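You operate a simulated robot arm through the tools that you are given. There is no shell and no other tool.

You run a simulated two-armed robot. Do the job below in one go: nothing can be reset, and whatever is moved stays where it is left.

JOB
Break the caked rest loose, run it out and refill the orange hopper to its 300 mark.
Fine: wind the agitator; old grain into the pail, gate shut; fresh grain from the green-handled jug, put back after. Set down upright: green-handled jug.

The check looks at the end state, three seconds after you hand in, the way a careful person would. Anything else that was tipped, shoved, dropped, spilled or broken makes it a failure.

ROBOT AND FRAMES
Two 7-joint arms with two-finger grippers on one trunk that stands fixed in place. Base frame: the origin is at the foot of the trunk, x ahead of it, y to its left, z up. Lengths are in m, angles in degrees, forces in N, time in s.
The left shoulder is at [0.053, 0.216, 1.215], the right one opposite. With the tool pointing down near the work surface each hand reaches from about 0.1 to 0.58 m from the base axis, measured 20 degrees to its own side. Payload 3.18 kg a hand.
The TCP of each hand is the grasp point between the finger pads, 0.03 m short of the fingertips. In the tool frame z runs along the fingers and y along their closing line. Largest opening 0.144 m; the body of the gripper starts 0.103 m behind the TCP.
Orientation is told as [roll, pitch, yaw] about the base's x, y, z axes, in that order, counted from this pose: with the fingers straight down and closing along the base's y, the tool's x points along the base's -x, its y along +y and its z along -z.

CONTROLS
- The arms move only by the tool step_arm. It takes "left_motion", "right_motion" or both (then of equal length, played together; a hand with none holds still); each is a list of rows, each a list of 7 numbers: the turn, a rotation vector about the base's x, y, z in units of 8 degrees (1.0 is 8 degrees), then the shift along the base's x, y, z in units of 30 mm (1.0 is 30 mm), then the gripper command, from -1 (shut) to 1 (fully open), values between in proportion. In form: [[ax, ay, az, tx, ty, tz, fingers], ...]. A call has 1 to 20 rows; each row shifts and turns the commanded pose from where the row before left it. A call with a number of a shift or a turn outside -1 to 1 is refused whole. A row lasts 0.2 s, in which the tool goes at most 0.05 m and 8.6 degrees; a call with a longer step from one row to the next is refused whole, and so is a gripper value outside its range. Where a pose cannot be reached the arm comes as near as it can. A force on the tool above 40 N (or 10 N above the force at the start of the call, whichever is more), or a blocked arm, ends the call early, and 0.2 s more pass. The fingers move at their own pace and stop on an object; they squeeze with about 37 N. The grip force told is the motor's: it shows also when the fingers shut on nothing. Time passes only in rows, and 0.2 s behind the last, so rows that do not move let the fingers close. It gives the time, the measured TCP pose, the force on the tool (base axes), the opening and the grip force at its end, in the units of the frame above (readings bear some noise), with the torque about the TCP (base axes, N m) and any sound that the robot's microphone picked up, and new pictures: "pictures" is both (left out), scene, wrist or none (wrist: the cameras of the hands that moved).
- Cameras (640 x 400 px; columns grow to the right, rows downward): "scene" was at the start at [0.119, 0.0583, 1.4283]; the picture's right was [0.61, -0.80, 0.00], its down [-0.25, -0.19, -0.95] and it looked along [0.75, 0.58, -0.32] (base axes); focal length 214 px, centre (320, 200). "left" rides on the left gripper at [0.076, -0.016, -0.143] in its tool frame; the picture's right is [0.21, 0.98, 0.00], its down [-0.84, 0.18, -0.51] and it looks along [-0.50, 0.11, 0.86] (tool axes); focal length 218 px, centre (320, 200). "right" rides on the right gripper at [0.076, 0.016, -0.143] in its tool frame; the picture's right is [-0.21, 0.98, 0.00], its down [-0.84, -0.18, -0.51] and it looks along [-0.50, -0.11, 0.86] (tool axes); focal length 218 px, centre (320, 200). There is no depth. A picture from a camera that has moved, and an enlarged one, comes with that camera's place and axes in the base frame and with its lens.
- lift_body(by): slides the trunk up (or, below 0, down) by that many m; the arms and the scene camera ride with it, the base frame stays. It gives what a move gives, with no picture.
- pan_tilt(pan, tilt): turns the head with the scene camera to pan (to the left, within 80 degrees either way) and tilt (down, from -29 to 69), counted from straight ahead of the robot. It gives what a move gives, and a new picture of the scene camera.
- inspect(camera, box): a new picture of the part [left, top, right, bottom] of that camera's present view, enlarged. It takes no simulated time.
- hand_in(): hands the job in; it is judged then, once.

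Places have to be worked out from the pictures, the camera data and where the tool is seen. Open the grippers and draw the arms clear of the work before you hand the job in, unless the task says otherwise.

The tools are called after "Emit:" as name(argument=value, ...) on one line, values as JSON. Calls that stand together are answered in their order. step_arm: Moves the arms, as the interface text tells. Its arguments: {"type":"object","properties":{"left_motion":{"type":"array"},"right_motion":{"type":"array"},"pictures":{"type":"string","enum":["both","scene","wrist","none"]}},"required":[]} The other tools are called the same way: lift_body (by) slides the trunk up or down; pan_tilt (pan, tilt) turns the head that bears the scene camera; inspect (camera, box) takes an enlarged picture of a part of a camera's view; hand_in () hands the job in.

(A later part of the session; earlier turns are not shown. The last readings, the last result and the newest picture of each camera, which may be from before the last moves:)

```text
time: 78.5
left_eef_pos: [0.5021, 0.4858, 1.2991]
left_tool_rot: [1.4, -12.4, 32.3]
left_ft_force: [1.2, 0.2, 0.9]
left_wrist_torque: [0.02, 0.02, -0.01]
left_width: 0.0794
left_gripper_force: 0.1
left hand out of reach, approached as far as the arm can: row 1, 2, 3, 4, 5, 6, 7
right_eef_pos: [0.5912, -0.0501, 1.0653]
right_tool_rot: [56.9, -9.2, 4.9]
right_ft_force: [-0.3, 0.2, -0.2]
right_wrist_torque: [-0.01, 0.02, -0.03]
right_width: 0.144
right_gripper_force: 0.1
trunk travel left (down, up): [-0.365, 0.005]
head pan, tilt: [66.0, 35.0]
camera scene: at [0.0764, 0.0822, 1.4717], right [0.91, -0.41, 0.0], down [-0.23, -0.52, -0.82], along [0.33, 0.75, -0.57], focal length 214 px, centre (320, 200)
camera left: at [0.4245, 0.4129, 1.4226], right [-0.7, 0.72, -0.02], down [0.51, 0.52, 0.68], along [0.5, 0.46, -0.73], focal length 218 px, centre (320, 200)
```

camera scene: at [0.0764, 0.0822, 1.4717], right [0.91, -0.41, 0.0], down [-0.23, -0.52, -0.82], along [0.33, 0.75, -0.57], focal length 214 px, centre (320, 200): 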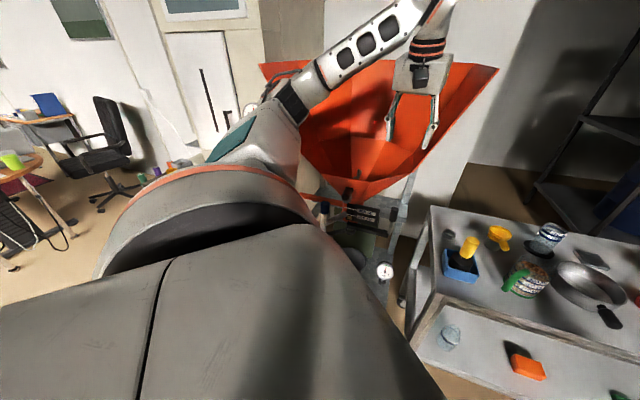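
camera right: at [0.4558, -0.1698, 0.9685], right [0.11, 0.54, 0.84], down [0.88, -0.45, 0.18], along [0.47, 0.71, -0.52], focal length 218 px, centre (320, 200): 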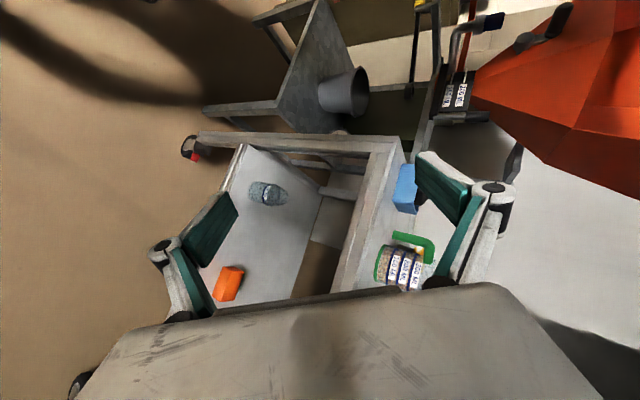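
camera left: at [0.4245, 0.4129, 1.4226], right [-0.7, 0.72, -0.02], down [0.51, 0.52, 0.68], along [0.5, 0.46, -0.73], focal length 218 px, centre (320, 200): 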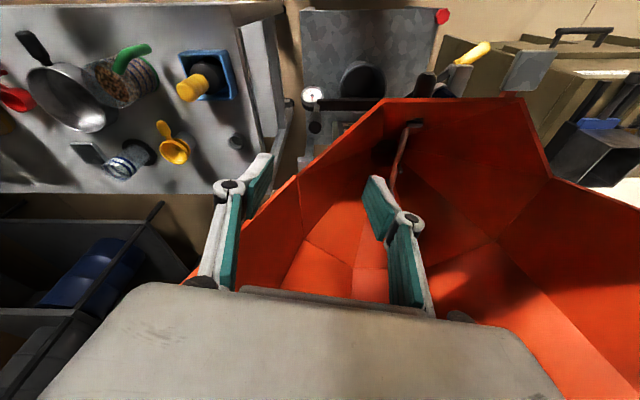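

The wrist's yaw limit follows the arm's azimuth, so I turn the yaw down to about 8° while moving right and lower.

Emit:
step_arm(left_motion=[[0, 0, -1, 0, -0.6, 0, 0.1], [0, 0, -1, 0, -0.8, 0, 0.1], [0, 0, -1, 0, -0.8, -0.5, 0.1], [0, 0, 0, 0, -0.5, -1, 0.1], [0, 0, 0, 0, 0, -1, 0.1], [0, 0, 0, 0, 0, -1, 0.1], [0, 0, 0, 0, 0, -1, 0.1]], pictures="wrist")

```text
time: 80.2
left_eef_pos: [0.5059, 0.4689, 1.2503]
left_tool_rot: [1.2, -12.4, 8.2]
left_ft_force: [-0.5, 0.7, -0.5]
left_wrist_torque: [-0.06, 0.0, 0.02]
left_width: 0.0792
left_gripper_force: 0.1
left hand out of reach, approached as far as the arm can: row 3, 4, 5, 6, 7
right_eef_pos: [0.5903, -0.0499, 1.0656]
right_tool_rot: [56.8, -9.1, 4.9]
right_ft_force: [-0.3, -0.2, 0.8]
right_wrist_torque: [-0.04, 0.01, 0.0]
right_width: 0.1443
right_gripper_force: 0.0
trunk travel left (down, up): [-0.365, 0.005]
head pan, tilt: [66.0, 35.0]
camera left: at [0.4048, 0.4349, 1.3741], right [-0.35, 0.94, -0.02], down [0.68, 0.27, 0.68], along [0.65, 0.22, -0.73], focal length 218 px, centre (320, 200)
```

left: 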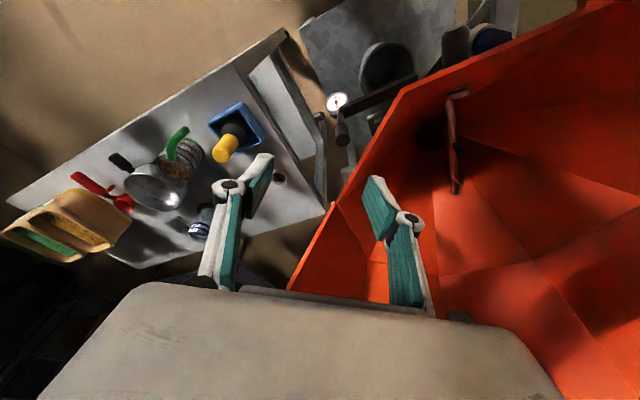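

I test which direction is limited: a pure downward move first.

Emit:
step_arm(left_motion=[[0, 0, 0, 0, 0, -1, 0.1], [0, 0, 0, 0, 0, -1, 0.1]], pictures="none")

Emit:
step_arm(left_motion=[[0, 0, 0, 1, 0, 0, 0.1], [0, 0, 0, 1, 0, 0, 0.1]], pictures="none")

```text
time: 80.8
left_eef_pos: [0.507, 0.4977, 1.2224]
left_tool_rot: [1.3, -12.4, 8.3]
left_ft_force: [0.1, 0.7, -0.2]
left_wrist_torque: [0.0, 0.0, 0.0]
left_width: 0.0793
left_gripper_force: 0.0
left hand out of reach, approached as far as the arm can: row 1, 2
right_eef_pos: [0.5918, -0.0517, 1.0664]
right_tool_rot: [56.9, -9.1, 4.9]
right_ft_force: [0.4, -0.8, -0.1]
right_wrist_torque: [-0.01, -0.01, 0.01]
right_width: 0.1442
right_gripper_force: 0.0
trunk travel left (down, up): [-0.365, 0.005]
head pan, tilt: [66.0, 35.0]
```

```text
time: 81.3
left_eef_pos: [0.5666, 0.4981, 1.2226]
left_tool_rot: [1.3, -12.5, 8.4]
left_ft_force: [-0.6, -0.1, 0.0]
left_wrist_torque: [0.02, 0.01, 0.01]
left_width: 0.0792
left_gripper_force: 0.1
right_eef_pos: [0.5917, -0.0518, 1.065]
right_tool_rot: [56.8, -9.2, 4.9]
right_ft_force: [-0.2, -0.5, -0.4]
right_wrist_torque: [0.01, -0.01, 0.0]
right_width: 0.1439
right_gripper_force: 0.0
trunk travel left (down, up): [-0.365, 0.005]
head pan, tilt: [66.0, 35.0]
```

Moving forward is free but downward pushes the hand outward, so the low trunk is better for the gate grip after all. I draw the hand back from the lip and up a little, then lower the trunk stepwise.

Emit:
step_arm(left_motion=[[0, 0, 0, -0.5, -0.5, 0.8, 0.1], [0, 0, 0, -0.7, -0.7, 0.8, 0.1], [0, 0, 0, -0.7, -0.7, 0.8, 0.1]], pictures="none")

```text
time: 82.2
left_eef_pos: [0.5102, 0.4398, 1.2952]
left_tool_rot: [1.1, -12.6, 8.3]
left_ft_force: [-0.4, -0.6, 0.7]
left_wrist_torque: [0.03, 0.0, 0.0]
left_width: 0.0792
left_gripper_force: 0.2
right_eef_pos: [0.5905, -0.0528, 1.0658]
right_tool_rot: [56.9, -9.1, 5.0]
right_ft_force: [0.7, -0.1, 0.0]
right_wrist_torque: [0.0, -0.02, 0.02]
right_width: 0.144
right_gripper_force: 0.1
trunk travel left (down, up): [-0.365, 0.005]
head pan, tilt: [66.0, 35.0]
```

Now the hand is at [0.510, 0.440, 1.295], clear in front of the lip. I lower the trunk in two stages.

Emit:
lift_body(by=-0.18)

Emit:
lift_body(by=-0.15)

Emit:
step_arm(left_motion=[[0, 0, 0, 0, 0, 0, 0.1]], pictures="both")

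```text
time: 84.2
left_eef_pos: [0.5094, 0.4405, 1.114]
left_tool_rot: [1.2, -12.7, 8.3]
left_ft_force: [-0.5, 0.7, 0.1]
left_wrist_torque: [0.0, -0.02, 0.0]
left_width: 0.0793
left_gripper_force: 0.1
right_eef_pos: [0.5907, -0.0514, 0.8875]
right_tool_rot: [56.9, -9.4, 4.9]
right_ft_force: [-0.1, 0.2, -0.5]
right_wrist_torque: [-0.02, 0.0, -0.03]
right_width: 0.144
right_gripper_force: 0.1
trunk travel left (down, up): [-0.185, 0.185]
head pan, tilt: [66.0, 35.0]
```

```text
time: 85.9
left_eef_pos: [0.51, 0.4413, 0.9619]
left_tool_rot: [1.1, -12.4, 8.4]
left_ft_force: [0.1, -0.1, 0.1]
left_wrist_torque: [0.05, -0.03, 0.01]
left_width: 0.0792
left_gripper_force: 0.1
right_eef_pos: [0.5906, -0.0514, 0.7371]
right_tool_rot: [56.9, -9.3, 5.0]
right_ft_force: [-0.8, 0.4, 0.2]
right_wrist_torque: [-0.01, 0.01, -0.01]
right_width: 0.144
right_gripper_force: 0.1
trunk travel left (down, up): [-0.035, 0.335]
head pan, tilt: [66.0, 35.0]
```

```text
time: 86.3
left_eef_pos: [0.5102, 0.4406, 0.9623]
left_tool_rot: [1.2, -12.6, 8.4]
left_ft_force: [-0.4, 0.7, -0.5]
left_wrist_torque: [0.0, -0.03, -0.01]
left_width: 0.0793
left_gripper_force: 0.1
right_eef_pos: [0.5918, -0.052, 0.736]
right_tool_rot: [56.9, -9.2, 5.0]
right_ft_force: [0.8, -0.2, 0.2]
right_wrist_torque: [0.01, 0.02, 0.03]
right_width: 0.1442
right_gripper_force: 0.1
trunk travel left (down, up): [-0.035, 0.335]
head pan, tilt: [66.0, 35.0]
camera scene: at [0.2998, 0.0822, 1.1011], right [0.91, -0.41, 0.0], down [-0.23, -0.52, -0.82], along [0.33, 0.75, -0.57], focal length 214 px, centre (320, 200)
camera left: at [0.4091, 0.4062, 1.0864], right [-0.35, 0.94, -0.03], down [0.68, 0.27, 0.68], along [0.65, 0.22, -0.73], focal length 218 px, centre (320, 200)
```

scene: 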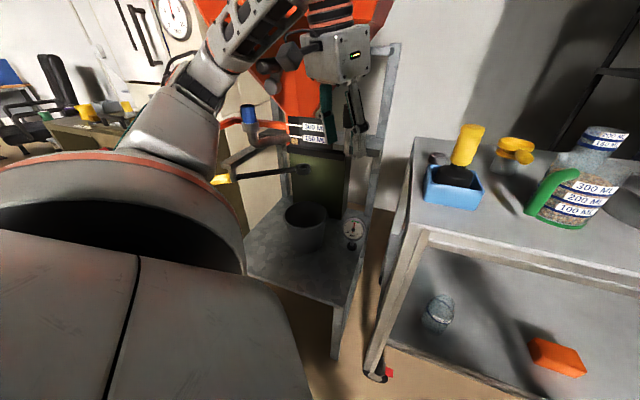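
left: 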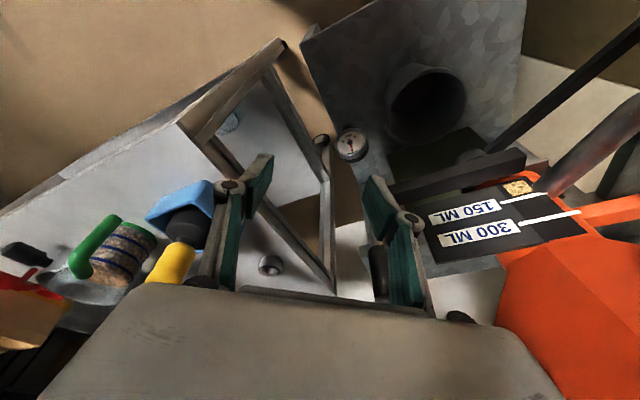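

The trunk is low and the hand is right in front of the gate bar at [0.510, 0.440, 0.962]. I rise to a stand-off, yaw to 32° and tilt 35°, lining up with the upright black grip.

Emit:
step_arm(left_motion=[[0, 0, 1, 0, 0, 0.82, 0.1], [0, 0, 1, 0, 0, 0.82, 0.1], [0, 0, 1, 0, 0, 0.82, 0.1], [0.5, -0.797, 0, 0.29, 0.6, 0, 0.1], [0.5, -0.797, 0, 0.29, 0.6, 0, 0.1], [0.5, -0.797, 0, 0.29, 0.6, 0, 0.1]], pictures="both")

```text
time: 87.2
left_eef_pos: [0.5067, 0.4655, 0.98]
left_tool_rot: [7.6, -10.6, 24.0]
left_ft_force: [-0.2, -0.3, -0.5]
left_wrist_torque: [-0.01, -0.02, 0.02]
left_width: 0.0791
left_gripper_force: 0.1
left hand out of reach, approached as far as the arm can: row 2, 3
right_eef_pos: [0.5927, -0.0535, 0.7289]
right_tool_rot: [57.0, -8.6, 5.0]
right_ft_force: [-0.1, 0.7, -0.7]
right_wrist_torque: [0.07, 0.04, -0.03]
right_width: 0.1438
right_gripper_force: 0.0
trunk travel left (down, up): [-0.035, 0.335]
head pan, tilt: [66.0, 35.0]
stopped in row 4 (left hand): the arm was blocked; the commanded pose is now the measured one
camera scene: at [0.3046, 0.0801, 1.0978], right [0.91, -0.41, 0.0], down [-0.24, -0.52, -0.82], along [0.33, 0.75, -0.57], focal length 214 px, centre (320, 200)
camera left: at [0.4292, 0.3927, 1.1035], right [-0.6, 0.79, 0.09], down [0.62, 0.4, 0.67], along [0.5, 0.46, -0.73], focal length 218 px, centre (320, 200)
```

scene: 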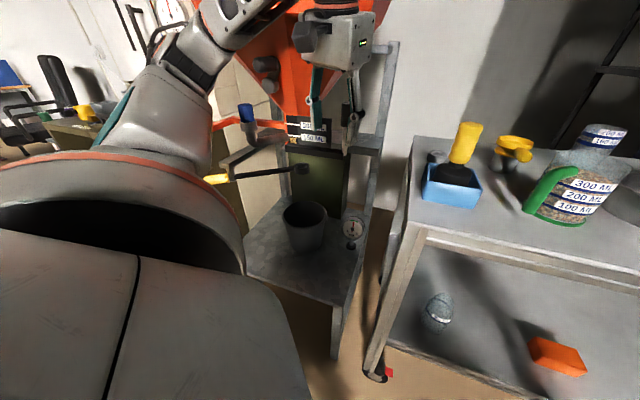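
left: 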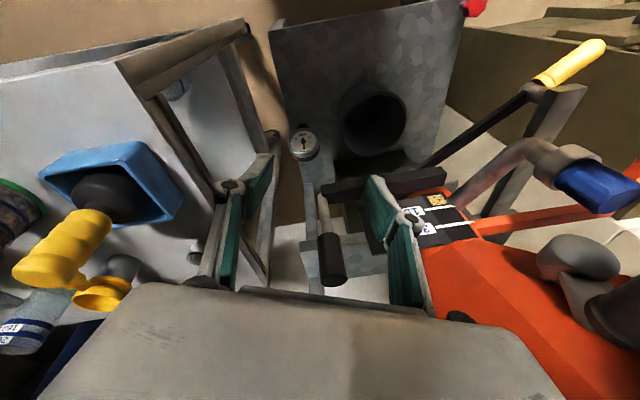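

An arm link is blocked – the gripper's wide body touches the hopper lip when yawed here. Before choosing another approach I use this close view to study how the bar connects.

Emit:
inspect(camera="left", box=[290, 140, 490, 290])

Emit:
inspect(camera="right", box=[500, 0, 640, 90])

Emit:
inspect(camera="scene", box=[260, 100, 400, 190])

```text
2.67 times, centred on (390, 215) of left
camera zoom: at [0.4292, 0.3927, 1.1035], right [-0.6, 0.79, 0.09], down [0.62, 0.4, 0.67], along [0.5, 0.46, -0.73], focal length 582 px, centre (133, 160)
```

zoom: 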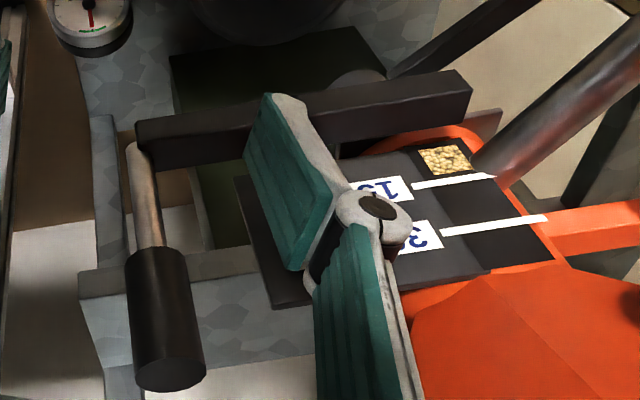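

```text
4.44 times, centred on (570, 45) of right
camera zoom: at [0.513, -0.1712, 0.8094], right [0.04, 0.54, 0.84], down [0.86, -0.45, 0.25], along [0.51, 0.71, -0.48], focal length 970 px, centre (-791, 889)
```

zoom: 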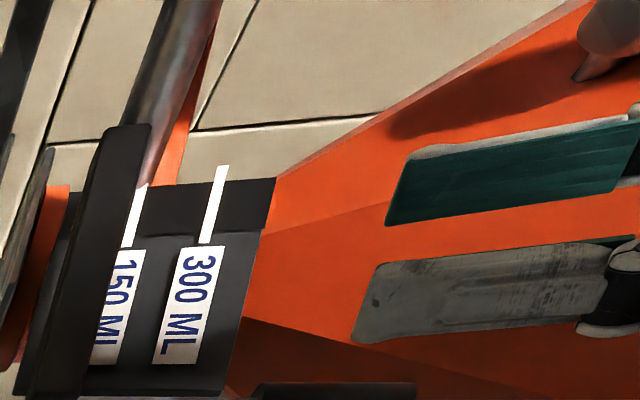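

```text
4.44 times, centred on (330, 145) of scene
camera zoom: at [0.3046, 0.0801, 1.0978], right [0.91, -0.41, 0.0], down [-0.24, -0.52, -0.82], along [0.33, 0.75, -0.57], focal length 953 px, centre (276, 444)
```

zoom: 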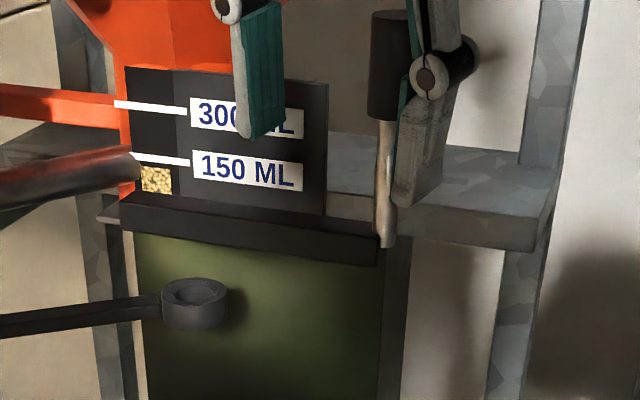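

The bar lies in front of the collar over a thin blade; no pivot bolt is visible. I first free the left hand by turning its yaw back and retreating toward me and up.

Emit:
step_arm(left_motion=[[-0.5, 0, -1, 0, -0.7, 0, 0.1], [-0.5, 0, -1, -0.3, -0.8, 0, 0.1], [0, 0, 0, -0.5, -1, 0.3, 0.1], [0, 0, 0, -0.7, -0.8, 0.7, 0.1], [0, 0, 0, -0.9, -0.5, 0.9, 0.1], [0, 0, 0, -0.9, -0.2, 0.9, 0.1], [0, 0, 0, -0.9, 0, 0.9, 0.1], [0, 0, 0, -0.9, 0, 0.9, 0.1]], pictures="both")

```text
refused: row 1 steps farther than a row can; nothing moved
```

The rotation step was slightly too large; I repeat with a smaller one.

Emit:
step_arm(left_motion=[[-0.4, 0, -0.9, 0, -0.7, 0, 0.1], [-0.4, 0, -0.9, -0.3, -0.8, 0, 0.1], [0, 0, 0, -0.5, -1, 0.3, 0.1], [0, 0, 0, -0.7, -0.8, 0.7, 0.1], [0, 0, 0, -0.9, -0.5, 0.9, 0.1], [0, 0, 0, -0.9, -0.2, 0.9, 0.1], [0, 0, 0, -0.9, 0, 0.9, 0.1], [0, 0, 0, -0.9, 0, 0.9, 0.1]], pictures="both")

```text
time: 89.0
left_eef_pos: [0.3936, 0.3758, 1.1368]
left_tool_rot: [0.4, -10.4, 11.2]
left_ft_force: [0.9, -0.4, -0.2]
left_wrist_torque: [-0.01, -0.04, -0.03]
left_width: 0.0792
left_gripper_force: 0.0
left hand out of reach, approached as far as the arm can: row 3, 4, 5
right_eef_pos: [0.5912, -0.0512, 0.7371]
right_tool_rot: [56.9, -9.4, 5.0]
right_ft_force: [-0.3, 0.3, 0.6]
right_wrist_torque: [-0.04, -0.01, -0.02]
right_width: 0.1441
right_gripper_force: 0.0
trunk travel left (down, up): [-0.035, 0.335]
head pan, tilt: [66.0, 35.0]
camera scene: at [0.299, 0.0819, 1.1017], right [0.91, -0.41, 0.0], down [-0.23, -0.52, -0.82], along [0.33, 0.75, -0.57], focal length 214 px, centre (320, 200)
camera left: at [0.2985, 0.3382, 1.2637], right [-0.39, 0.92, -0.03], down [0.69, 0.32, 0.65], along [0.61, 0.24, -0.76], focal length 218 px, centre (320, 200)
```

scene: 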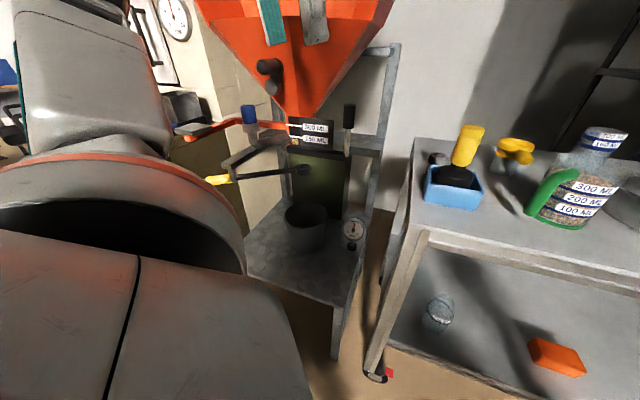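
left: 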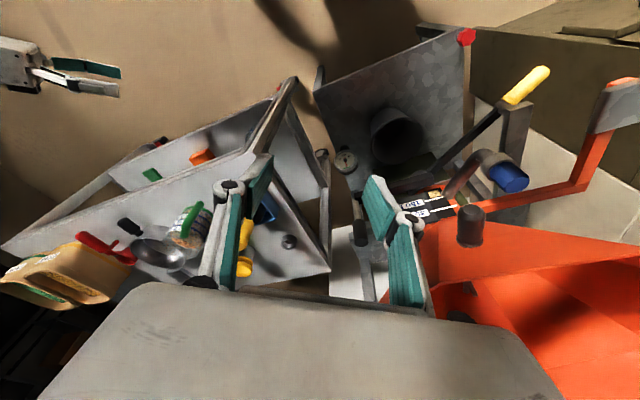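

Freed. A better idea: let the left hand come from the right side with its fingers pointing left and closing horizontally, under the lip. I raise the trunk to a middle height for that.

Emit:
lift_body(by=0.16)

Emit:
step_arm(left_motion=[[0, 0, -0.8, 0.5, -0.9, -0.3, 0.1], [0, 0, -0.8, 0.6, -0.9, -0.3, 0.1], [0, 0, -0.8, 0.6, -0.9, -0.3, 0.1], [0, 0, -0.8, 0.6, -0.7, -0.3, 0.1], [0, 0, -0.8, 0.6, -0.5, -0.3, 0.1], [0, 0, -0.8, 0.6, 0, -0.3, 0.1]], pictures="wrist")

```text
time: 90.8
left_eef_pos: [0.3964, 0.3768, 1.293]
left_tool_rot: [0.5, -10.4, 11.2]
left_ft_force: [1.2, -0.5, 0.4]
left_wrist_torque: [-0.05, 0.03, 0.0]
left_width: 0.0794
left_gripper_force: 0.0
right_eef_pos: [0.5927, -0.0521, 0.8938]
right_tool_rot: [56.8, -9.0, 5.0]
right_ft_force: [0.6, -0.2, 1.0]
right_wrist_torque: [0.03, -0.02, 0.05]
right_width: 0.1442
right_gripper_force: 0.1
trunk travel left (down, up): [-0.195, 0.175]
head pan, tilt: [66.0, 35.0]
```

```text
time: 92.2
left_eef_pos: [0.5026, 0.2599, 1.2403]
left_tool_rot: [0.4, -10.5, -27.2]
left_ft_force: [0.0, -0.1, 0.0]
left_wrist_torque: [0.03, -0.02, -0.01]
left_width: 0.0793
left_gripper_force: 0.1
right_eef_pos: [0.5917, -0.0514, 0.8956]
right_tool_rot: [56.9, -9.3, 5.0]
right_ft_force: [-1.3, -0.2, 0.1]
right_wrist_torque: [-0.01, 0.0, 0.02]
right_width: 0.1442
right_gripper_force: 0.0
trunk travel left (down, up): [-0.195, 0.175]
head pan, tilt: [66.0, 35.0]
camera left: at [0.4051, 0.29, 1.3681], right [0.26, 0.96, -0.03], down [0.74, -0.18, 0.65], along [0.62, -0.19, -0.76], focal length 218 px, centre (320, 200)
```

left: 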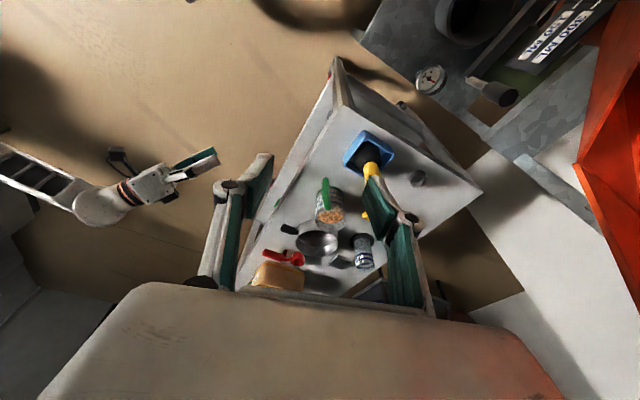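

That works well. I continue yawing to about −85° here so that the fingers will close along x.

Emit:
step_arm(left_motion=[[0, 0, -1, 0, 0, 0, 0.1], [0, 0, -1, 0, 0, 0, 0.1], [0, 0, -1, 0, 0, 0, 0.1], [0, 0, -1, 0, 0, 0, 0.1], [0, 0, -1, 0, 0, 0, 0.1], [0, 0, -1, 0, 0, 0, 0.1], [0, 0, -1, 0, 0, 0, 0.1]], pictures="none")

```text
time: 93.8
left_eef_pos: [0.5008, 0.2585, 1.2403]
left_tool_rot: [0.5, -10.5, -83.3]
left_ft_force: [-0.5, -0.4, 0.7]
left_wrist_torque: [-0.03, 0.0, -0.04]
left_width: 0.0795
left_gripper_force: 0.0
right_eef_pos: [0.5915, -0.0515, 0.8952]
right_tool_rot: [56.8, -9.1, 5.0]
right_ft_force: [0.8, 0.1, 0.1]
right_wrist_torque: [0.04, -0.02, 0.0]
right_width: 0.1441
right_gripper_force: 0.1
trunk travel left (down, up): [-0.195, 0.175]
head pan, tilt: [66.0, 35.0]
```

Yaw is at −83° without trouble. Now I roll the fingers up toward the left while moving to a stand-off at the right of the gate grip.

Emit:
step_arm(left_motion=[[0.97, 0, 0, 0.26, 0.6, -0.8, 0.1], [0.97, 0, 0, 0.26, 0.6, -0.8, 0.1], [0.97, 0, 0, 0.26, 0.6, -0.8, 0.1], [0.97, 0, 0, 0.26, 0.6, -0.8, 0.1], [0.97, 0, 0, 0.26, 0.6, -0.8, 0.1]], pictures="wrist")

```text
time: 95.0
left_eef_pos: [0.5415, 0.3508, 1.1203]
left_tool_rot: [5.2, 28.2, -82.3]
left_ft_force: [0.6, 0.2, -0.4]
left_wrist_torque: [-0.02, 0.01, 0.03]
left_width: 0.0793
left_gripper_force: 0.1
right_eef_pos: [0.5916, -0.0501, 0.8956]
right_tool_rot: [56.8, -9.0, 5.0]
right_ft_force: [-0.1, 0.2, -0.1]
right_wrist_torque: [0.0, -0.01, 0.01]
right_width: 0.144
right_gripper_force: 0.1
trunk travel left (down, up): [-0.195, 0.175]
head pan, tilt: [66.0, 35.0]
camera left: at [0.5139, 0.3474, 1.2814], right [0.95, 0.27, 0.18], down [0.26, -0.96, 0.06], along [0.19, -0.01, -0.98], focal length 218 px, centre (320, 200)
```

left: 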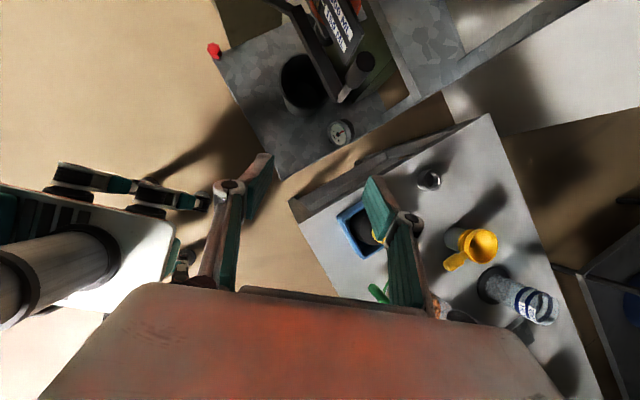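

The hand is rolling as planned. I continue to about 60° of roll and the stand-off at [0.57, 0.46, 1.01].

Emit:
step_arm(left_motion=[[0.97, 0, 0, 0.24, 0.7, -0.9, 0.1], [0.97, 0, 0, 0.24, 0.8, -0.9, 0.1], [0.97, 0, 0, 0.24, 0.9, -0.9, 0.1], [0.97, 0, 0, 0.24, 0.9, -0.9, 0.1]], pictures="both")

```text
time: 96.0
left_eef_pos: [0.569, 0.4477, 1.0126]
left_tool_rot: [12.8, 58.8, -77.2]
left_ft_force: [-0.4, 0.5, -0.5]
left_wrist_torque: [0.04, 0.02, -0.02]
left_width: 0.0793
left_gripper_force: 0.0
right_eef_pos: [0.5919, -0.051, 0.8955]
right_tool_rot: [56.8, -9.2, 5.0]
right_ft_force: [0.1, -0.3, 0.0]
right_wrist_torque: [0.01, 0.01, 0.01]
right_width: 0.144
right_gripper_force: 0.1
trunk travel left (down, up): [-0.195, 0.175]
head pan, tilt: [66.0, 35.0]
camera scene: at [0.1366, 0.0826, 1.2979], right [0.91, -0.41, 0.0], down [-0.23, -0.52, -0.82], along [0.33, 0.75, -0.57], focal length 214 px, centre (320, 200)
camera left: at [0.5406, 0.3634, 1.149], right [0.95, 0.14, 0.29], down [0.26, -0.86, -0.44], along [0.19, 0.5, -0.85], focal length 218 px, centre (320, 200)
```

scene: 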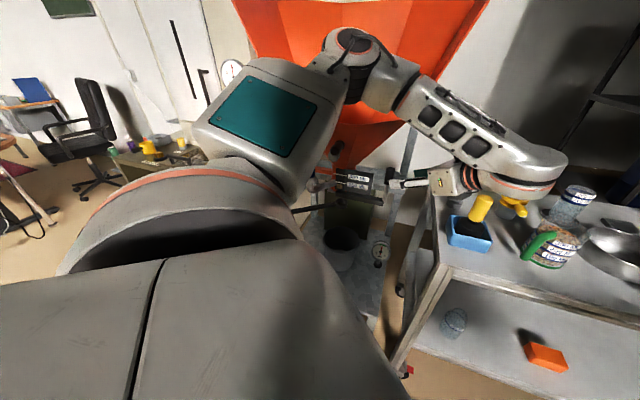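
left: 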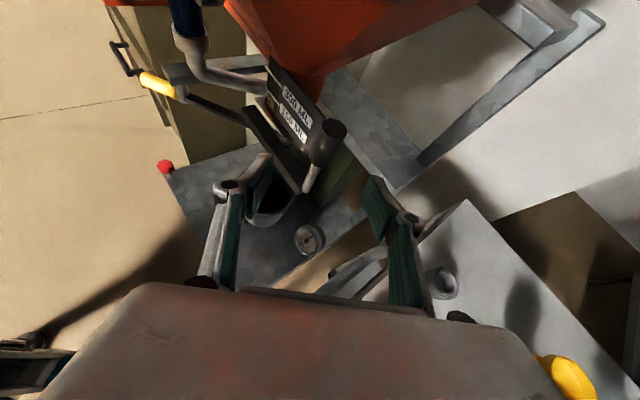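

Reached the stand-off cleanly, and this is a very good view of the gate. I enlarge it.

Emit:
inspect(camera="left", box=[220, 50, 400, 210])

```text
2.50 times, centred on (310, 130) of left
camera zoom: at [0.5406, 0.3634, 1.149], right [0.95, 0.14, 0.29], down [0.26, -0.86, -0.44], along [0.19, 0.5, -0.85], focal length 546 px, centre (345, 375)
```

zoom: 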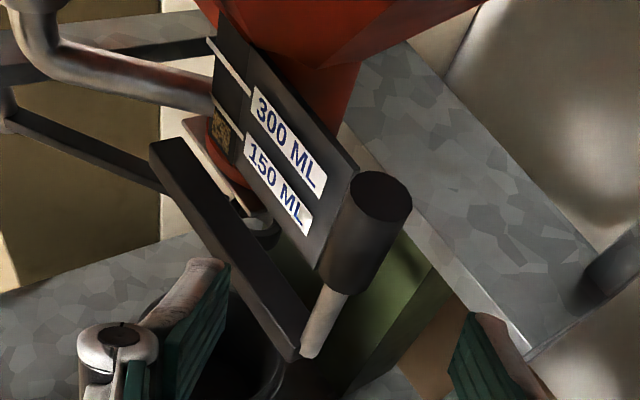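

The blade under the collar runs forward to the bar, so it looks like a slide gate that is pulled toward me. The grip's top is at [0.577, 0.532, 1.0]; I advance the open fingers around it and close.

Emit:
step_arm(left_motion=[[0, 0, 0, 0.089, 0.926, -0.45, 0.1], [0, 0, 0, 0.089, 0.926, -0.45, 0.1], [0, 0, 0, 0.089, 0.926, -0.45, 0.1]], pictures="wrist")

```text
time: 96.8
left_eef_pos: [0.5776, 0.5319, 0.9723]
left_tool_rot: [12.9, 58.7, -76.9]
left_ft_force: [0.3, -0.9, 0.6]
left_wrist_torque: [-0.03, 0.0, -0.02]
left_width: 0.0792
left_gripper_force: 0.0
right_eef_pos: [0.5908, -0.0519, 0.8964]
right_tool_rot: [56.8, -9.2, 5.0]
right_ft_force: [-0.2, -0.6, -0.1]
right_wrist_torque: [-0.03, 0.03, -0.04]
right_width: 0.1439
right_gripper_force: 0.1
trunk travel left (down, up): [-0.195, 0.175]
head pan, tilt: [66.0, 35.0]
camera left: at [0.5491, 0.4467, 1.1089], right [0.95, 0.14, 0.29], down [0.26, -0.86, -0.44], along [0.19, 0.49, -0.85], focal length 218 px, centre (320, 200)
```

left: 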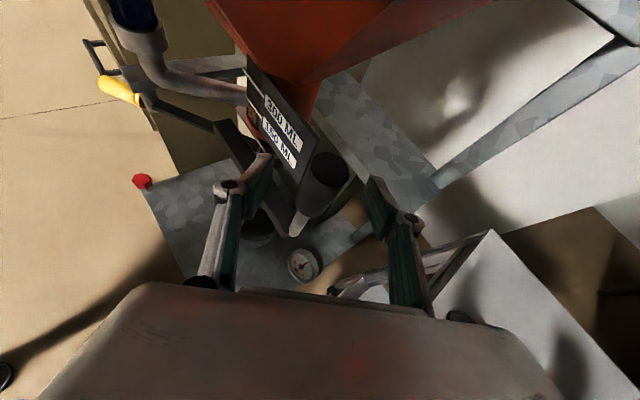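

The grip is centred between the fingers. I close on it.

Emit:
step_arm(left_motion=[[0, 0, 0, 0, 0, 0, -1], [0, 0, 0, 0, 0, 0, -1], [0, 0, 0, 0, 0, 0, -1]], pictures="wrist")

```text
time: 97.6
left_eef_pos: [0.5761, 0.5309, 0.9735]
left_tool_rot: [12.6, 58.7, -77.0]
left_ft_force: [-14.0, -1.5, 1.3]
left_wrist_torque: [0.17, 1.6, 0.05]
left_width: 0.0282
left_gripper_force: 44.7
right_eef_pos: [0.5907, -0.0519, 0.897]
right_tool_rot: [56.9, -9.4, 5.0]
right_ft_force: [0.2, -0.1, 0.7]
right_wrist_torque: [0.03, 0.0, 0.0]
right_width: 0.1439
right_gripper_force: 0.0
trunk travel left (down, up): [-0.195, 0.175]
head pan, tilt: [66.0, 35.0]
camera left: at [0.5474, 0.4462, 1.1094], right [0.95, 0.14, 0.29], down [0.26, -0.86, -0.44], along [0.19, 0.49, -0.85], focal length 218 px, centre (320, 200)
```

left: 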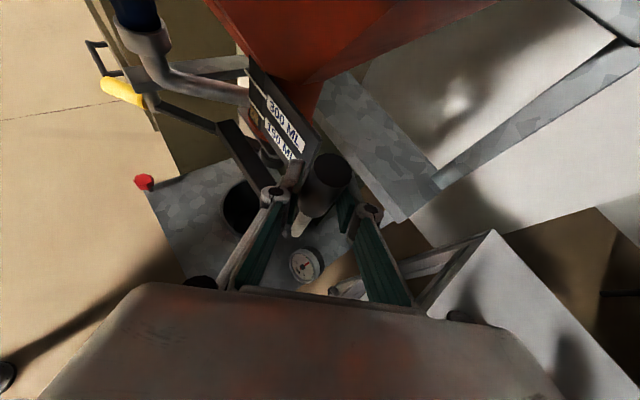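

Gripped (28 mm). I pull gently 6 mm toward myself (−x, −y) to feel whether the gate slides that way.

Emit:
step_arm(left_motion=[[0, 0, 0, -0.07, -0.07, 0, -1], [0, 0, 0, -0.07, -0.07, 0, -1]], pictures="none")

```text
time: 98.2
left_eef_pos: [0.5733, 0.5282, 0.9733]
left_tool_rot: [12.9, 58.6, -77.0]
left_ft_force: [-7.4, 8.7, 1.4]
left_wrist_torque: [1.33, 1.27, 0.04]
left_width: 0.0275
left_gripper_force: 44.7
right_eef_pos: [0.5907, -0.0504, 0.8977]
right_tool_rot: [56.8, -9.2, 5.0]
right_ft_force: [1.0, -0.5, -0.1]
right_wrist_torque: [0.01, 0.0, 0.01]
right_width: 0.1439
right_gripper_force: 0.0
trunk travel left (down, up): [-0.195, 0.175]
head pan, tilt: [66.0, 35.0]
```

It followed 4 mm with a modest resistance (about 12 N). I pull a bit farther.

Emit:
step_arm(left_motion=[[0, 0, 0, -0.1, -0.1, 0, -1], [0, 0, 0, -0.1, -0.1, 0, -1], [0, 0, 0, -0.1, -0.1, 0, -1]], pictures="wrist")

```text
time: 99.0
left_eef_pos: [0.5655, 0.5193, 0.9717]
left_tool_rot: [13.2, 58.5, -76.7]
left_ft_force: [3.6, 14.9, -2.7]
left_wrist_torque: [1.3, -0.28, 0.08]
left_width: 0.0256
left_gripper_force: 44.9
right_eef_pos: [0.5918, -0.0515, 0.8962]
right_tool_rot: [56.8, -9.2, 5.0]
right_ft_force: [-0.9, -0.3, 0.2]
right_wrist_torque: [-0.01, 0.01, 0.0]
right_width: 0.1443
right_gripper_force: 0.1
trunk travel left (down, up): [-0.195, 0.175]
head pan, tilt: [66.0, 35.0]
camera left: at [0.5356, 0.435, 1.108], right [0.95, 0.14, 0.29], down [0.26, -0.86, -0.44], along [0.19, 0.49, -0.85], focal length 218 px, centre (320, 200)
```

left: 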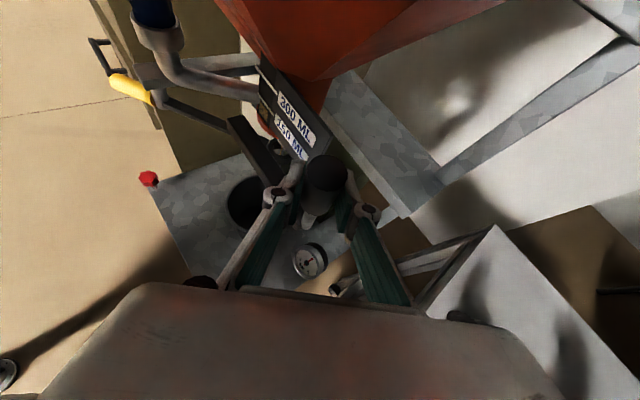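

I check in the enlarged view whether the bar moved with the grip.

Emit:
inspect(camera="left", box=[200, 60, 380, 220])

Emit:
inspect(camera="scene", box=[280, 140, 440, 250])

```text
2.50 times, centred on (290, 140) of left
camera zoom: at [0.5356, 0.435, 1.108], right [0.95, 0.14, 0.29], down [0.26, -0.86, -0.44], along [0.19, 0.49, -0.85], focal length 546 px, centre (395, 350)
```

zoom: 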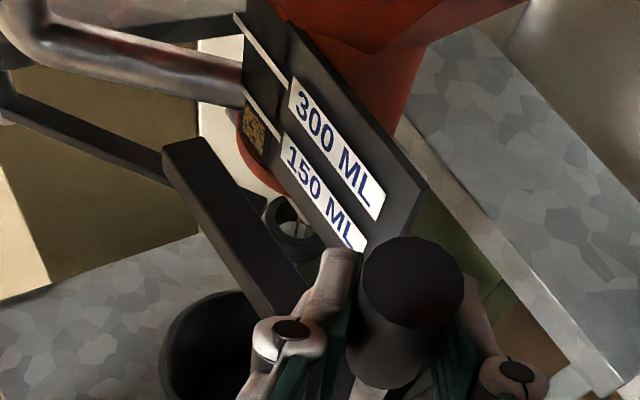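

```text
3.64 times, centred on (360, 195) of scene
camera zoom: at [0.1362, 0.0836, 1.298], right [0.91, -0.41, 0.0], down [-0.23, -0.53, -0.82], along [0.33, 0.75, -0.57], focal length 780 px, centre (174, 218)
```

zoom: 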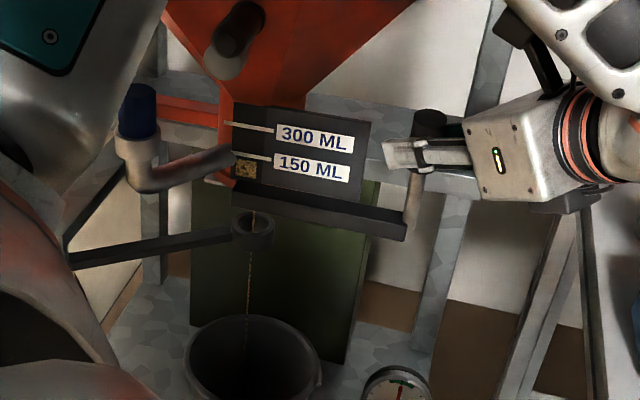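

Grain has begun to trickle from the throat through the ring into the pail – this bar is indeed the gate, and the ring merely guides the stream. I hold it at this small opening for a few seconds and watch.

Emit:
step_arm(left_motion=[[0, 0, 0, 0, 0, 0, -1], [0, 0, 0, 0, 0, 0, -1], [0, 0, 0, 0, 0, 0, -1], [0, 0, 0, 0, 0, 0, -1], [0, 0, 0, 0, 0, 0, -1], [0, 0, 0, 0, 0, 0, -1], [0, 0, 0, 0, 0, 0, -1], [0, 0, 0, 0, 0, 0, -1], [0, 0, 0, 0, 0, 0, -1], [0, 0, 0, 0, 0, 0, -1]], pictures="none")

Emit:
inspect(camera="scene", box=[280, 140, 440, 250])

Emit:
inspect(camera="left", box=[200, 60, 340, 190])

```text
time: 101.2
left_eef_pos: [0.5638, 0.5185, 0.9702]
left_tool_rot: [12.8, 58.7, -77.0]
left_ft_force: [7.3, 11.1, 1.8]
left_wrist_torque: [1.0, -0.84, 0.08]
left_width: 0.0257
left_gripper_force: 45.4
right_eef_pos: [0.5925, -0.05, 0.8959]
right_tool_rot: [56.8, -9.2, 5.0]
right_ft_force: [0.2, 0.3, -0.9]
right_wrist_torque: [-0.02, 0.0, -0.02]
right_width: 0.1439
right_gripper_force: 0.0
trunk travel left (down, up): [-0.195, 0.175]
head pan, tilt: [66.0, 35.0]
```

```text
3.64 times, centred on (360, 195) of scene
camera zoom: at [0.1363, 0.0831, 1.2981], right [0.91, -0.41, 0.0], down [-0.23, -0.52, -0.82], along [0.33, 0.75, -0.57], focal length 780 px, centre (174, 218)
```

zoom: 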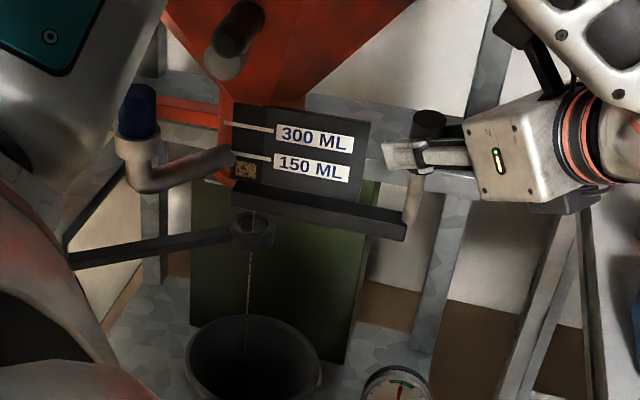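

```text
3.08 times, centred on (270, 125) of left
camera zoom: at [0.5354, 0.4342, 1.108], right [0.95, 0.14, 0.29], down [0.26, -0.86, -0.44], along [0.19, 0.49, -0.85], focal length 672 px, centre (474, 431)
```

zoom: 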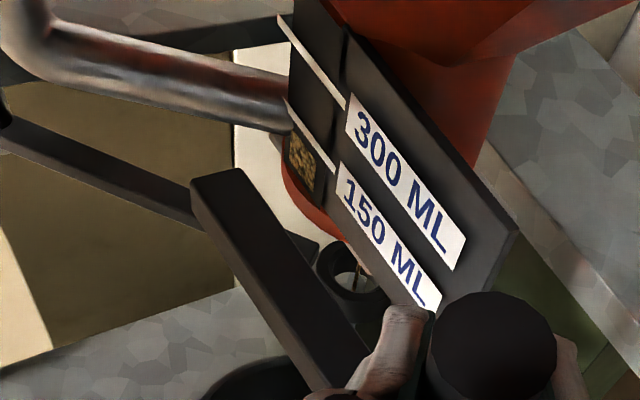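

The level in the window is sinking slowly. I keep waiting at this opening; each call holds 4 s.

Emit:
step_arm(left_motion=[[0, 0, 0, 0, 0, 0, -1], [0, 0, 0, 0, 0, 0, -1], [0, 0, 0, 0, 0, 0, -1], [0, 0, 0, 0, 0, 0, -1], [0, 0, 0, 0, 0, 0, -1], [0, 0, 0, 0, 0, 0, -1], [0, 0, 0, 0, 0, 0, -1], [0, 0, 0, 0, 0, 0, -1], [0, 0, 0, 0, 0, 0, -1], [0, 0, 0, 0, 0, 0, -1], [0, 0, 0, 0, 0, 0, -1], [0, 0, 0, 0, 0, 0, -1], [0, 0, 0, 0, 0, 0, -1], [0, 0, 0, 0, 0, 0, -1], [0, 0, 0, 0, 0, 0, -1], [0, 0, 0, 0, 0, 0, -1], [0, 0, 0, 0, 0, 0, -1], [0, 0, 0, 0, 0, 0, -1], [0, 0, 0, 0, 0, 0, -1], [0, 0, 0, 0, 0, 0, -1]], pictures="none")

Emit:
inspect(camera="scene", box=[310, 160, 400, 250])

Emit:
inspect(camera="left", box=[240, 70, 300, 120])

```text
time: 105.4
left_eef_pos: [0.5644, 0.5181, 0.9713]
left_tool_rot: [12.8, 58.7, -77.0]
left_ft_force: [4.3, 2.6, -1.6]
left_wrist_torque: [-0.11, -0.78, -0.14]
left_width: 0.0255
left_gripper_force: 45.2
right_eef_pos: [0.5919, -0.0507, 0.8954]
right_tool_rot: [56.8, -9.1, 5.0]
right_ft_force: [0.5, -0.2, 0.4]
right_wrist_torque: [0.0, 0.0, 0.0]
right_width: 0.1441
right_gripper_force: 0.2
trunk travel left (down, up): [-0.195, 0.175]
head pan, tilt: [66.0, 35.0]
```

```text
4.44 times, centred on (355, 205) of scene
camera zoom: at [0.1363, 0.0827, 1.2981], right [0.91, -0.41, 0.0], down [-0.23, -0.52, -0.82], along [0.33, 0.75, -0.57], focal length 953 px, centre (164, 178)
```

zoom: 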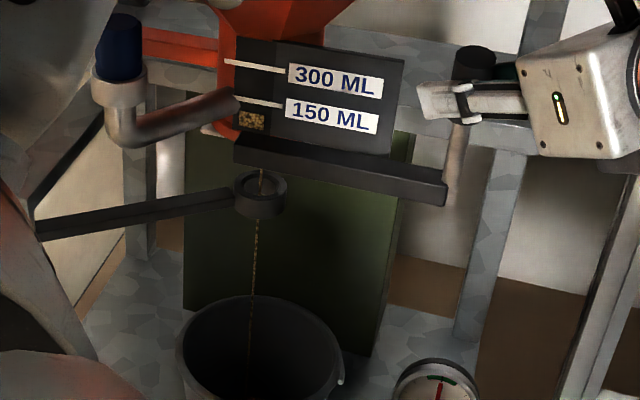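

```text
8.00 times, centred on (270, 95) of left
camera zoom: at [0.5353, 0.4339, 1.1079], right [0.95, 0.14, 0.29], down [0.26, -0.86, -0.44], along [0.19, 0.49, -0.85], focal length 1746 px, centre (720, 1040)
```

zoom: 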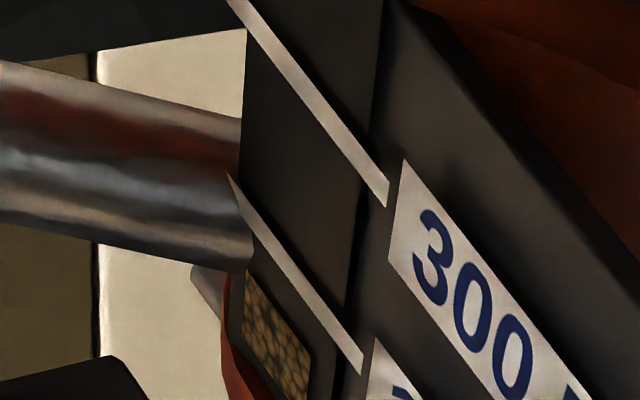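

The stream is thin and steady. I open the gate a little more (about 7 mm) for a stronger but still narrow stream.

Emit:
step_arm(left_motion=[[0, 0, 0, -0.09, -0.08, 0, -1], [0, 0, 0, -0.09, -0.08, 0, -1], [0, 0, 0, 0, 0, 0, -1], [0, 0, 0, 0, 0, 0, -1]], pictures="none")

Emit:
inspect(camera="scene", box=[310, 160, 400, 250])

```text
time: 106.4
left_eef_pos: [0.5603, 0.5146, 0.9701]
left_tool_rot: [12.9, 58.7, -77.0]
left_ft_force: [17.8, 16.0, -3.1]
left_wrist_torque: [1.38, -1.68, 0.17]
left_width: 0.0267
left_gripper_force: 44.8
right_eef_pos: [0.5938, -0.0499, 0.8952]
right_tool_rot: [56.8, -9.2, 5.0]
right_ft_force: [-0.1, -0.4, -0.3]
right_wrist_torque: [0.0, -0.01, 0.04]
right_width: 0.1438
right_gripper_force: 0.1
trunk travel left (down, up): [-0.195, 0.175]
head pan, tilt: [66.0, 35.0]
```

```text
4.44 times, centred on (355, 205) of scene
camera zoom: at [0.1376, 0.0839, 1.2978], right [0.91, -0.41, 0.0], down [-0.23, -0.53, -0.82], along [0.33, 0.75, -0.58], focal length 953 px, centre (164, 178)
```

zoom: 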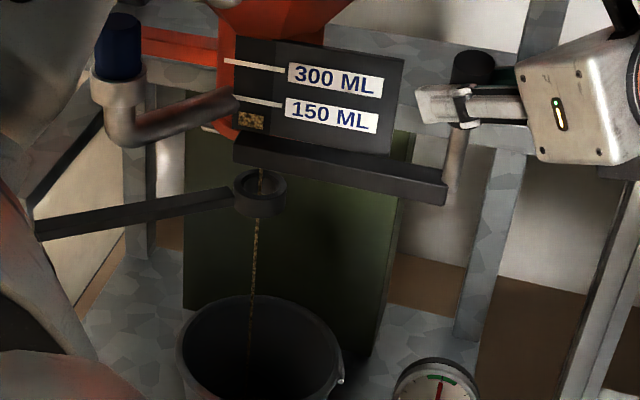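

The force torque (about the bar's own axis) and the leaning pin show the handle actually turns about the bar's long axis, like a flap lever. I turn the wrist along with it to relieve the strain and open a bit further along that arc.

Emit:
step_arm(left_motion=[[0.5, -0.5, 0, 0, 0, 0, -1], [0.5, -0.5, 0, 0, 0, 0, -1], [0.4, -0.4, 0, -0.16, -0.16, -0.06, -1], [0, 0, 0, 0, 0, 0, -1]], pictures="wrist")

Emit:
inspect(camera="scene", box=[310, 160, 400, 250])

```text
time: 107.5
left_eef_pos: [0.5546, 0.5124, 0.9699]
left_tool_rot: [43.3, 63.7, -51.2]
left_ft_force: [11.5, -13.0, -13.5]
left_wrist_torque: [0.46, 1.16, 0.03]
left_width: 0.0281
left_gripper_force: 44.6
left hand out of reach, approached as far as the arm can: row 3
right_eef_pos: [0.5922, -0.0513, 0.8956]
right_tool_rot: [56.9, -9.2, 5.1]
right_ft_force: [0.1, -0.8, 0.5]
right_wrist_torque: [0.0, 0.03, -0.02]
right_width: 0.1441
right_gripper_force: 0.2
trunk travel left (down, up): [-0.195, 0.175]
head pan, tilt: [66.0, 35.0]
stopped in row 4 (left hand): the force on the tool passed its limit at 40 N (the readings are from after the stop); the commanded pose is now the measured one
camera left: at [0.5009, 0.406, 1.0811], right [0.87, 0.05, 0.48], down [0.34, -0.77, -0.54], along [0.35, 0.63, -0.69], focal length 218 px, centre (320, 200)
```

left: 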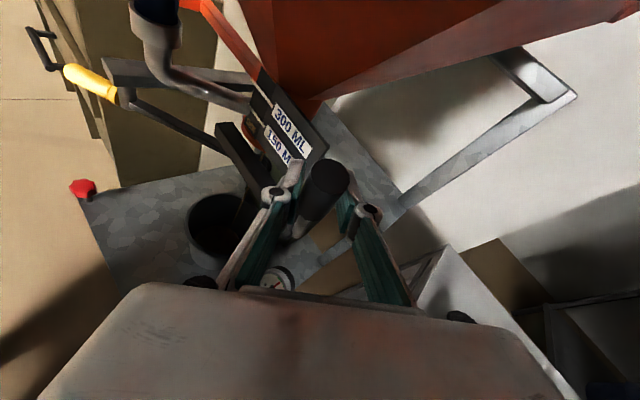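

```text
4.44 times, centred on (355, 205) of scene
camera zoom: at [0.1376, 0.0823, 1.2981], right [0.91, -0.41, 0.0], down [-0.23, -0.52, -0.82], along [0.33, 0.75, -0.57], focal length 953 px, centre (164, 178)
```

zoom: 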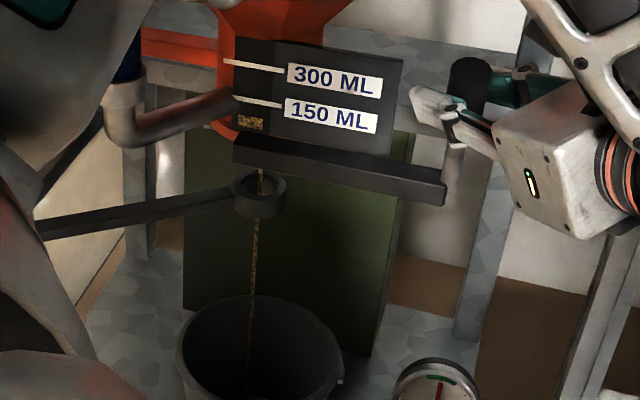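

The stream runs on and the level keeps sinking; no grain is outside the pail. I hold here and let it run out.

Emit:
step_arm(left_motion=[[0, 0, 0, 0, 0, 0, -1], [0, 0, 0, 0, 0, 0, -1], [0, 0, 0, 0, 0, 0, -1], [0, 0, 0, 0, 0, 0, -1], [0, 0, 0, 0, 0, 0, -1], [0, 0, 0, 0, 0, 0, -1], [0, 0, 0, 0, 0, 0, -1], [0, 0, 0, 0, 0, 0, -1], [0, 0, 0, 0, 0, 0, -1], [0, 0, 0, 0, 0, 0, -1], [0, 0, 0, 0, 0, 0, -1], [0, 0, 0, 0, 0, 0, -1], [0, 0, 0, 0, 0, 0, -1], [0, 0, 0, 0, 0, 0, -1], [0, 0, 0, 0, 0, 0, -1], [0, 0, 0, 0, 0, 0, -1], [0, 0, 0, 0, 0, 0, -1], [0, 0, 0, 0, 0, 0, -1], [0, 0, 0, 0, 0, 0, -1], [0, 0, 0, 0, 0, 0, -1]], pictures="none")

Emit:
inspect(camera="scene", box=[310, 160, 400, 250])

```text
time: 111.7
left_eef_pos: [0.5576, 0.5134, 0.9703]
left_tool_rot: [43.7, 63.7, -50.6]
left_ft_force: [14.1, -19.9, -18.8]
left_wrist_torque: [0.18, 1.47, 0.31]
left_width: 0.0277
left_gripper_force: 45.3
right_eef_pos: [0.5923, -0.0523, 0.8947]
right_tool_rot: [56.9, -9.1, 5.0]
right_ft_force: [-0.6, -0.1, -0.7]
right_wrist_torque: [0.03, -0.01, -0.01]
right_width: 0.1441
right_gripper_force: 0.1
trunk travel left (down, up): [-0.195, 0.175]
head pan, tilt: [66.0, 35.0]
```

```text
4.44 times, centred on (355, 205) of scene
camera zoom: at [0.1388, 0.0813, 1.2979], right [0.91, -0.41, 0.0], down [-0.24, -0.52, -0.82], along [0.33, 0.75, -0.57], focal length 953 px, centre (164, 178)
```

zoom: 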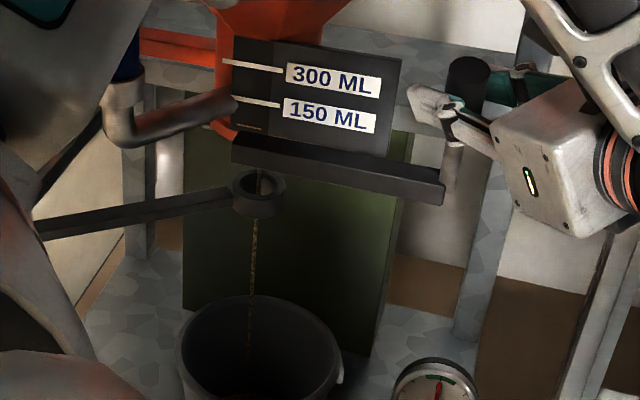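

Only a thin line of grain is left in the window. I hold a few seconds more.

Emit:
step_arm(left_motion=[[0, 0, 0, 0, 0, 0, -1], [0, 0, 0, 0, 0, 0, -1], [0, 0, 0, 0, 0, 0, -1], [0, 0, 0, 0, 0, 0, -1], [0, 0, 0, 0, 0, 0, -1], [0, 0, 0, 0, 0, 0, -1], [0, 0, 0, 0, 0, 0, -1], [0, 0, 0, 0, 0, 0, -1], [0, 0, 0, 0, 0, 0, -1], [0, 0, 0, 0, 0, 0, -1], [0, 0, 0, 0, 0, 0, -1], [0, 0, 0, 0, 0, 0, -1], [0, 0, 0, 0, 0, 0, -1], [0, 0, 0, 0, 0, 0, -1], [0, 0, 0, 0, 0, 0, -1]], pictures="none")

Emit:
inspect(camera="scene", box=[310, 160, 400, 250])

Emit:
inspect(camera="left", box=[170, 60, 350, 260])

```text
time: 114.9
left_eef_pos: [0.555, 0.5145, 0.9705]
left_tool_rot: [43.7, 63.7, -50.6]
left_ft_force: [15.2, -16.9, -14.4]
left_wrist_torque: [0.56, 1.36, 0.31]
left_width: 0.0276
left_gripper_force: 44.8
right_eef_pos: [0.593, -0.0514, 0.8939]
right_tool_rot: [56.9, -9.1, 4.9]
right_ft_force: [-1.3, 0.2, -0.5]
right_wrist_torque: [-0.05, 0.0, 0.0]
right_width: 0.144
right_gripper_force: 0.0
trunk travel left (down, up): [-0.195, 0.175]
head pan, tilt: [66.0, 35.0]
```

```text
4.44 times, centred on (355, 205) of scene
camera zoom: at [0.1384, 0.0813, 1.2979], right [0.91, -0.41, 0.0], down [-0.24, -0.52, -0.82], along [0.33, 0.75, -0.57], focal length 953 px, centre (164, 178)
```

zoom: 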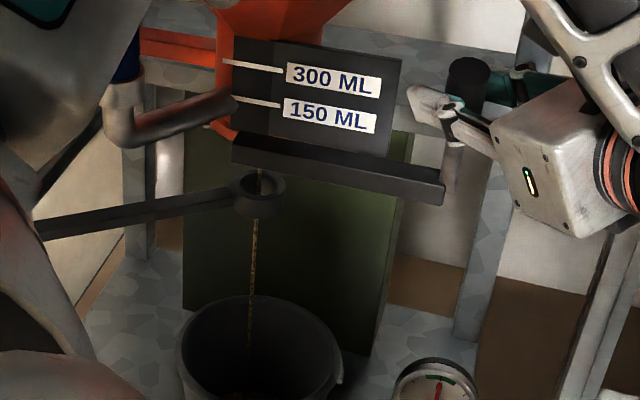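

```text
2.00 times, centred on (260, 160) of left
camera zoom: at [0.5011, 0.406, 1.0813], right [0.87, 0.05, 0.49], down [0.35, -0.77, -0.54], along [0.34, 0.64, -0.69], focal length 436 px, centre (440, 280)
```

zoom: 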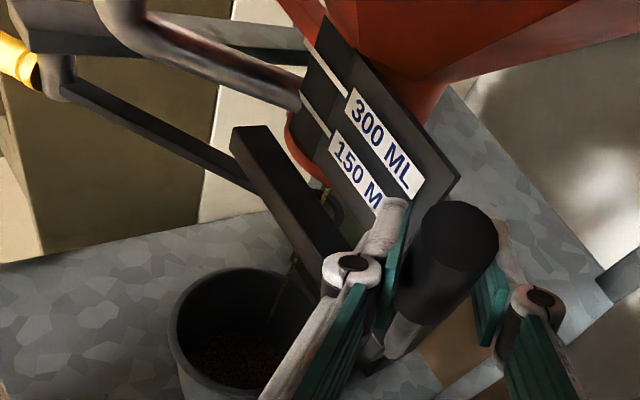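

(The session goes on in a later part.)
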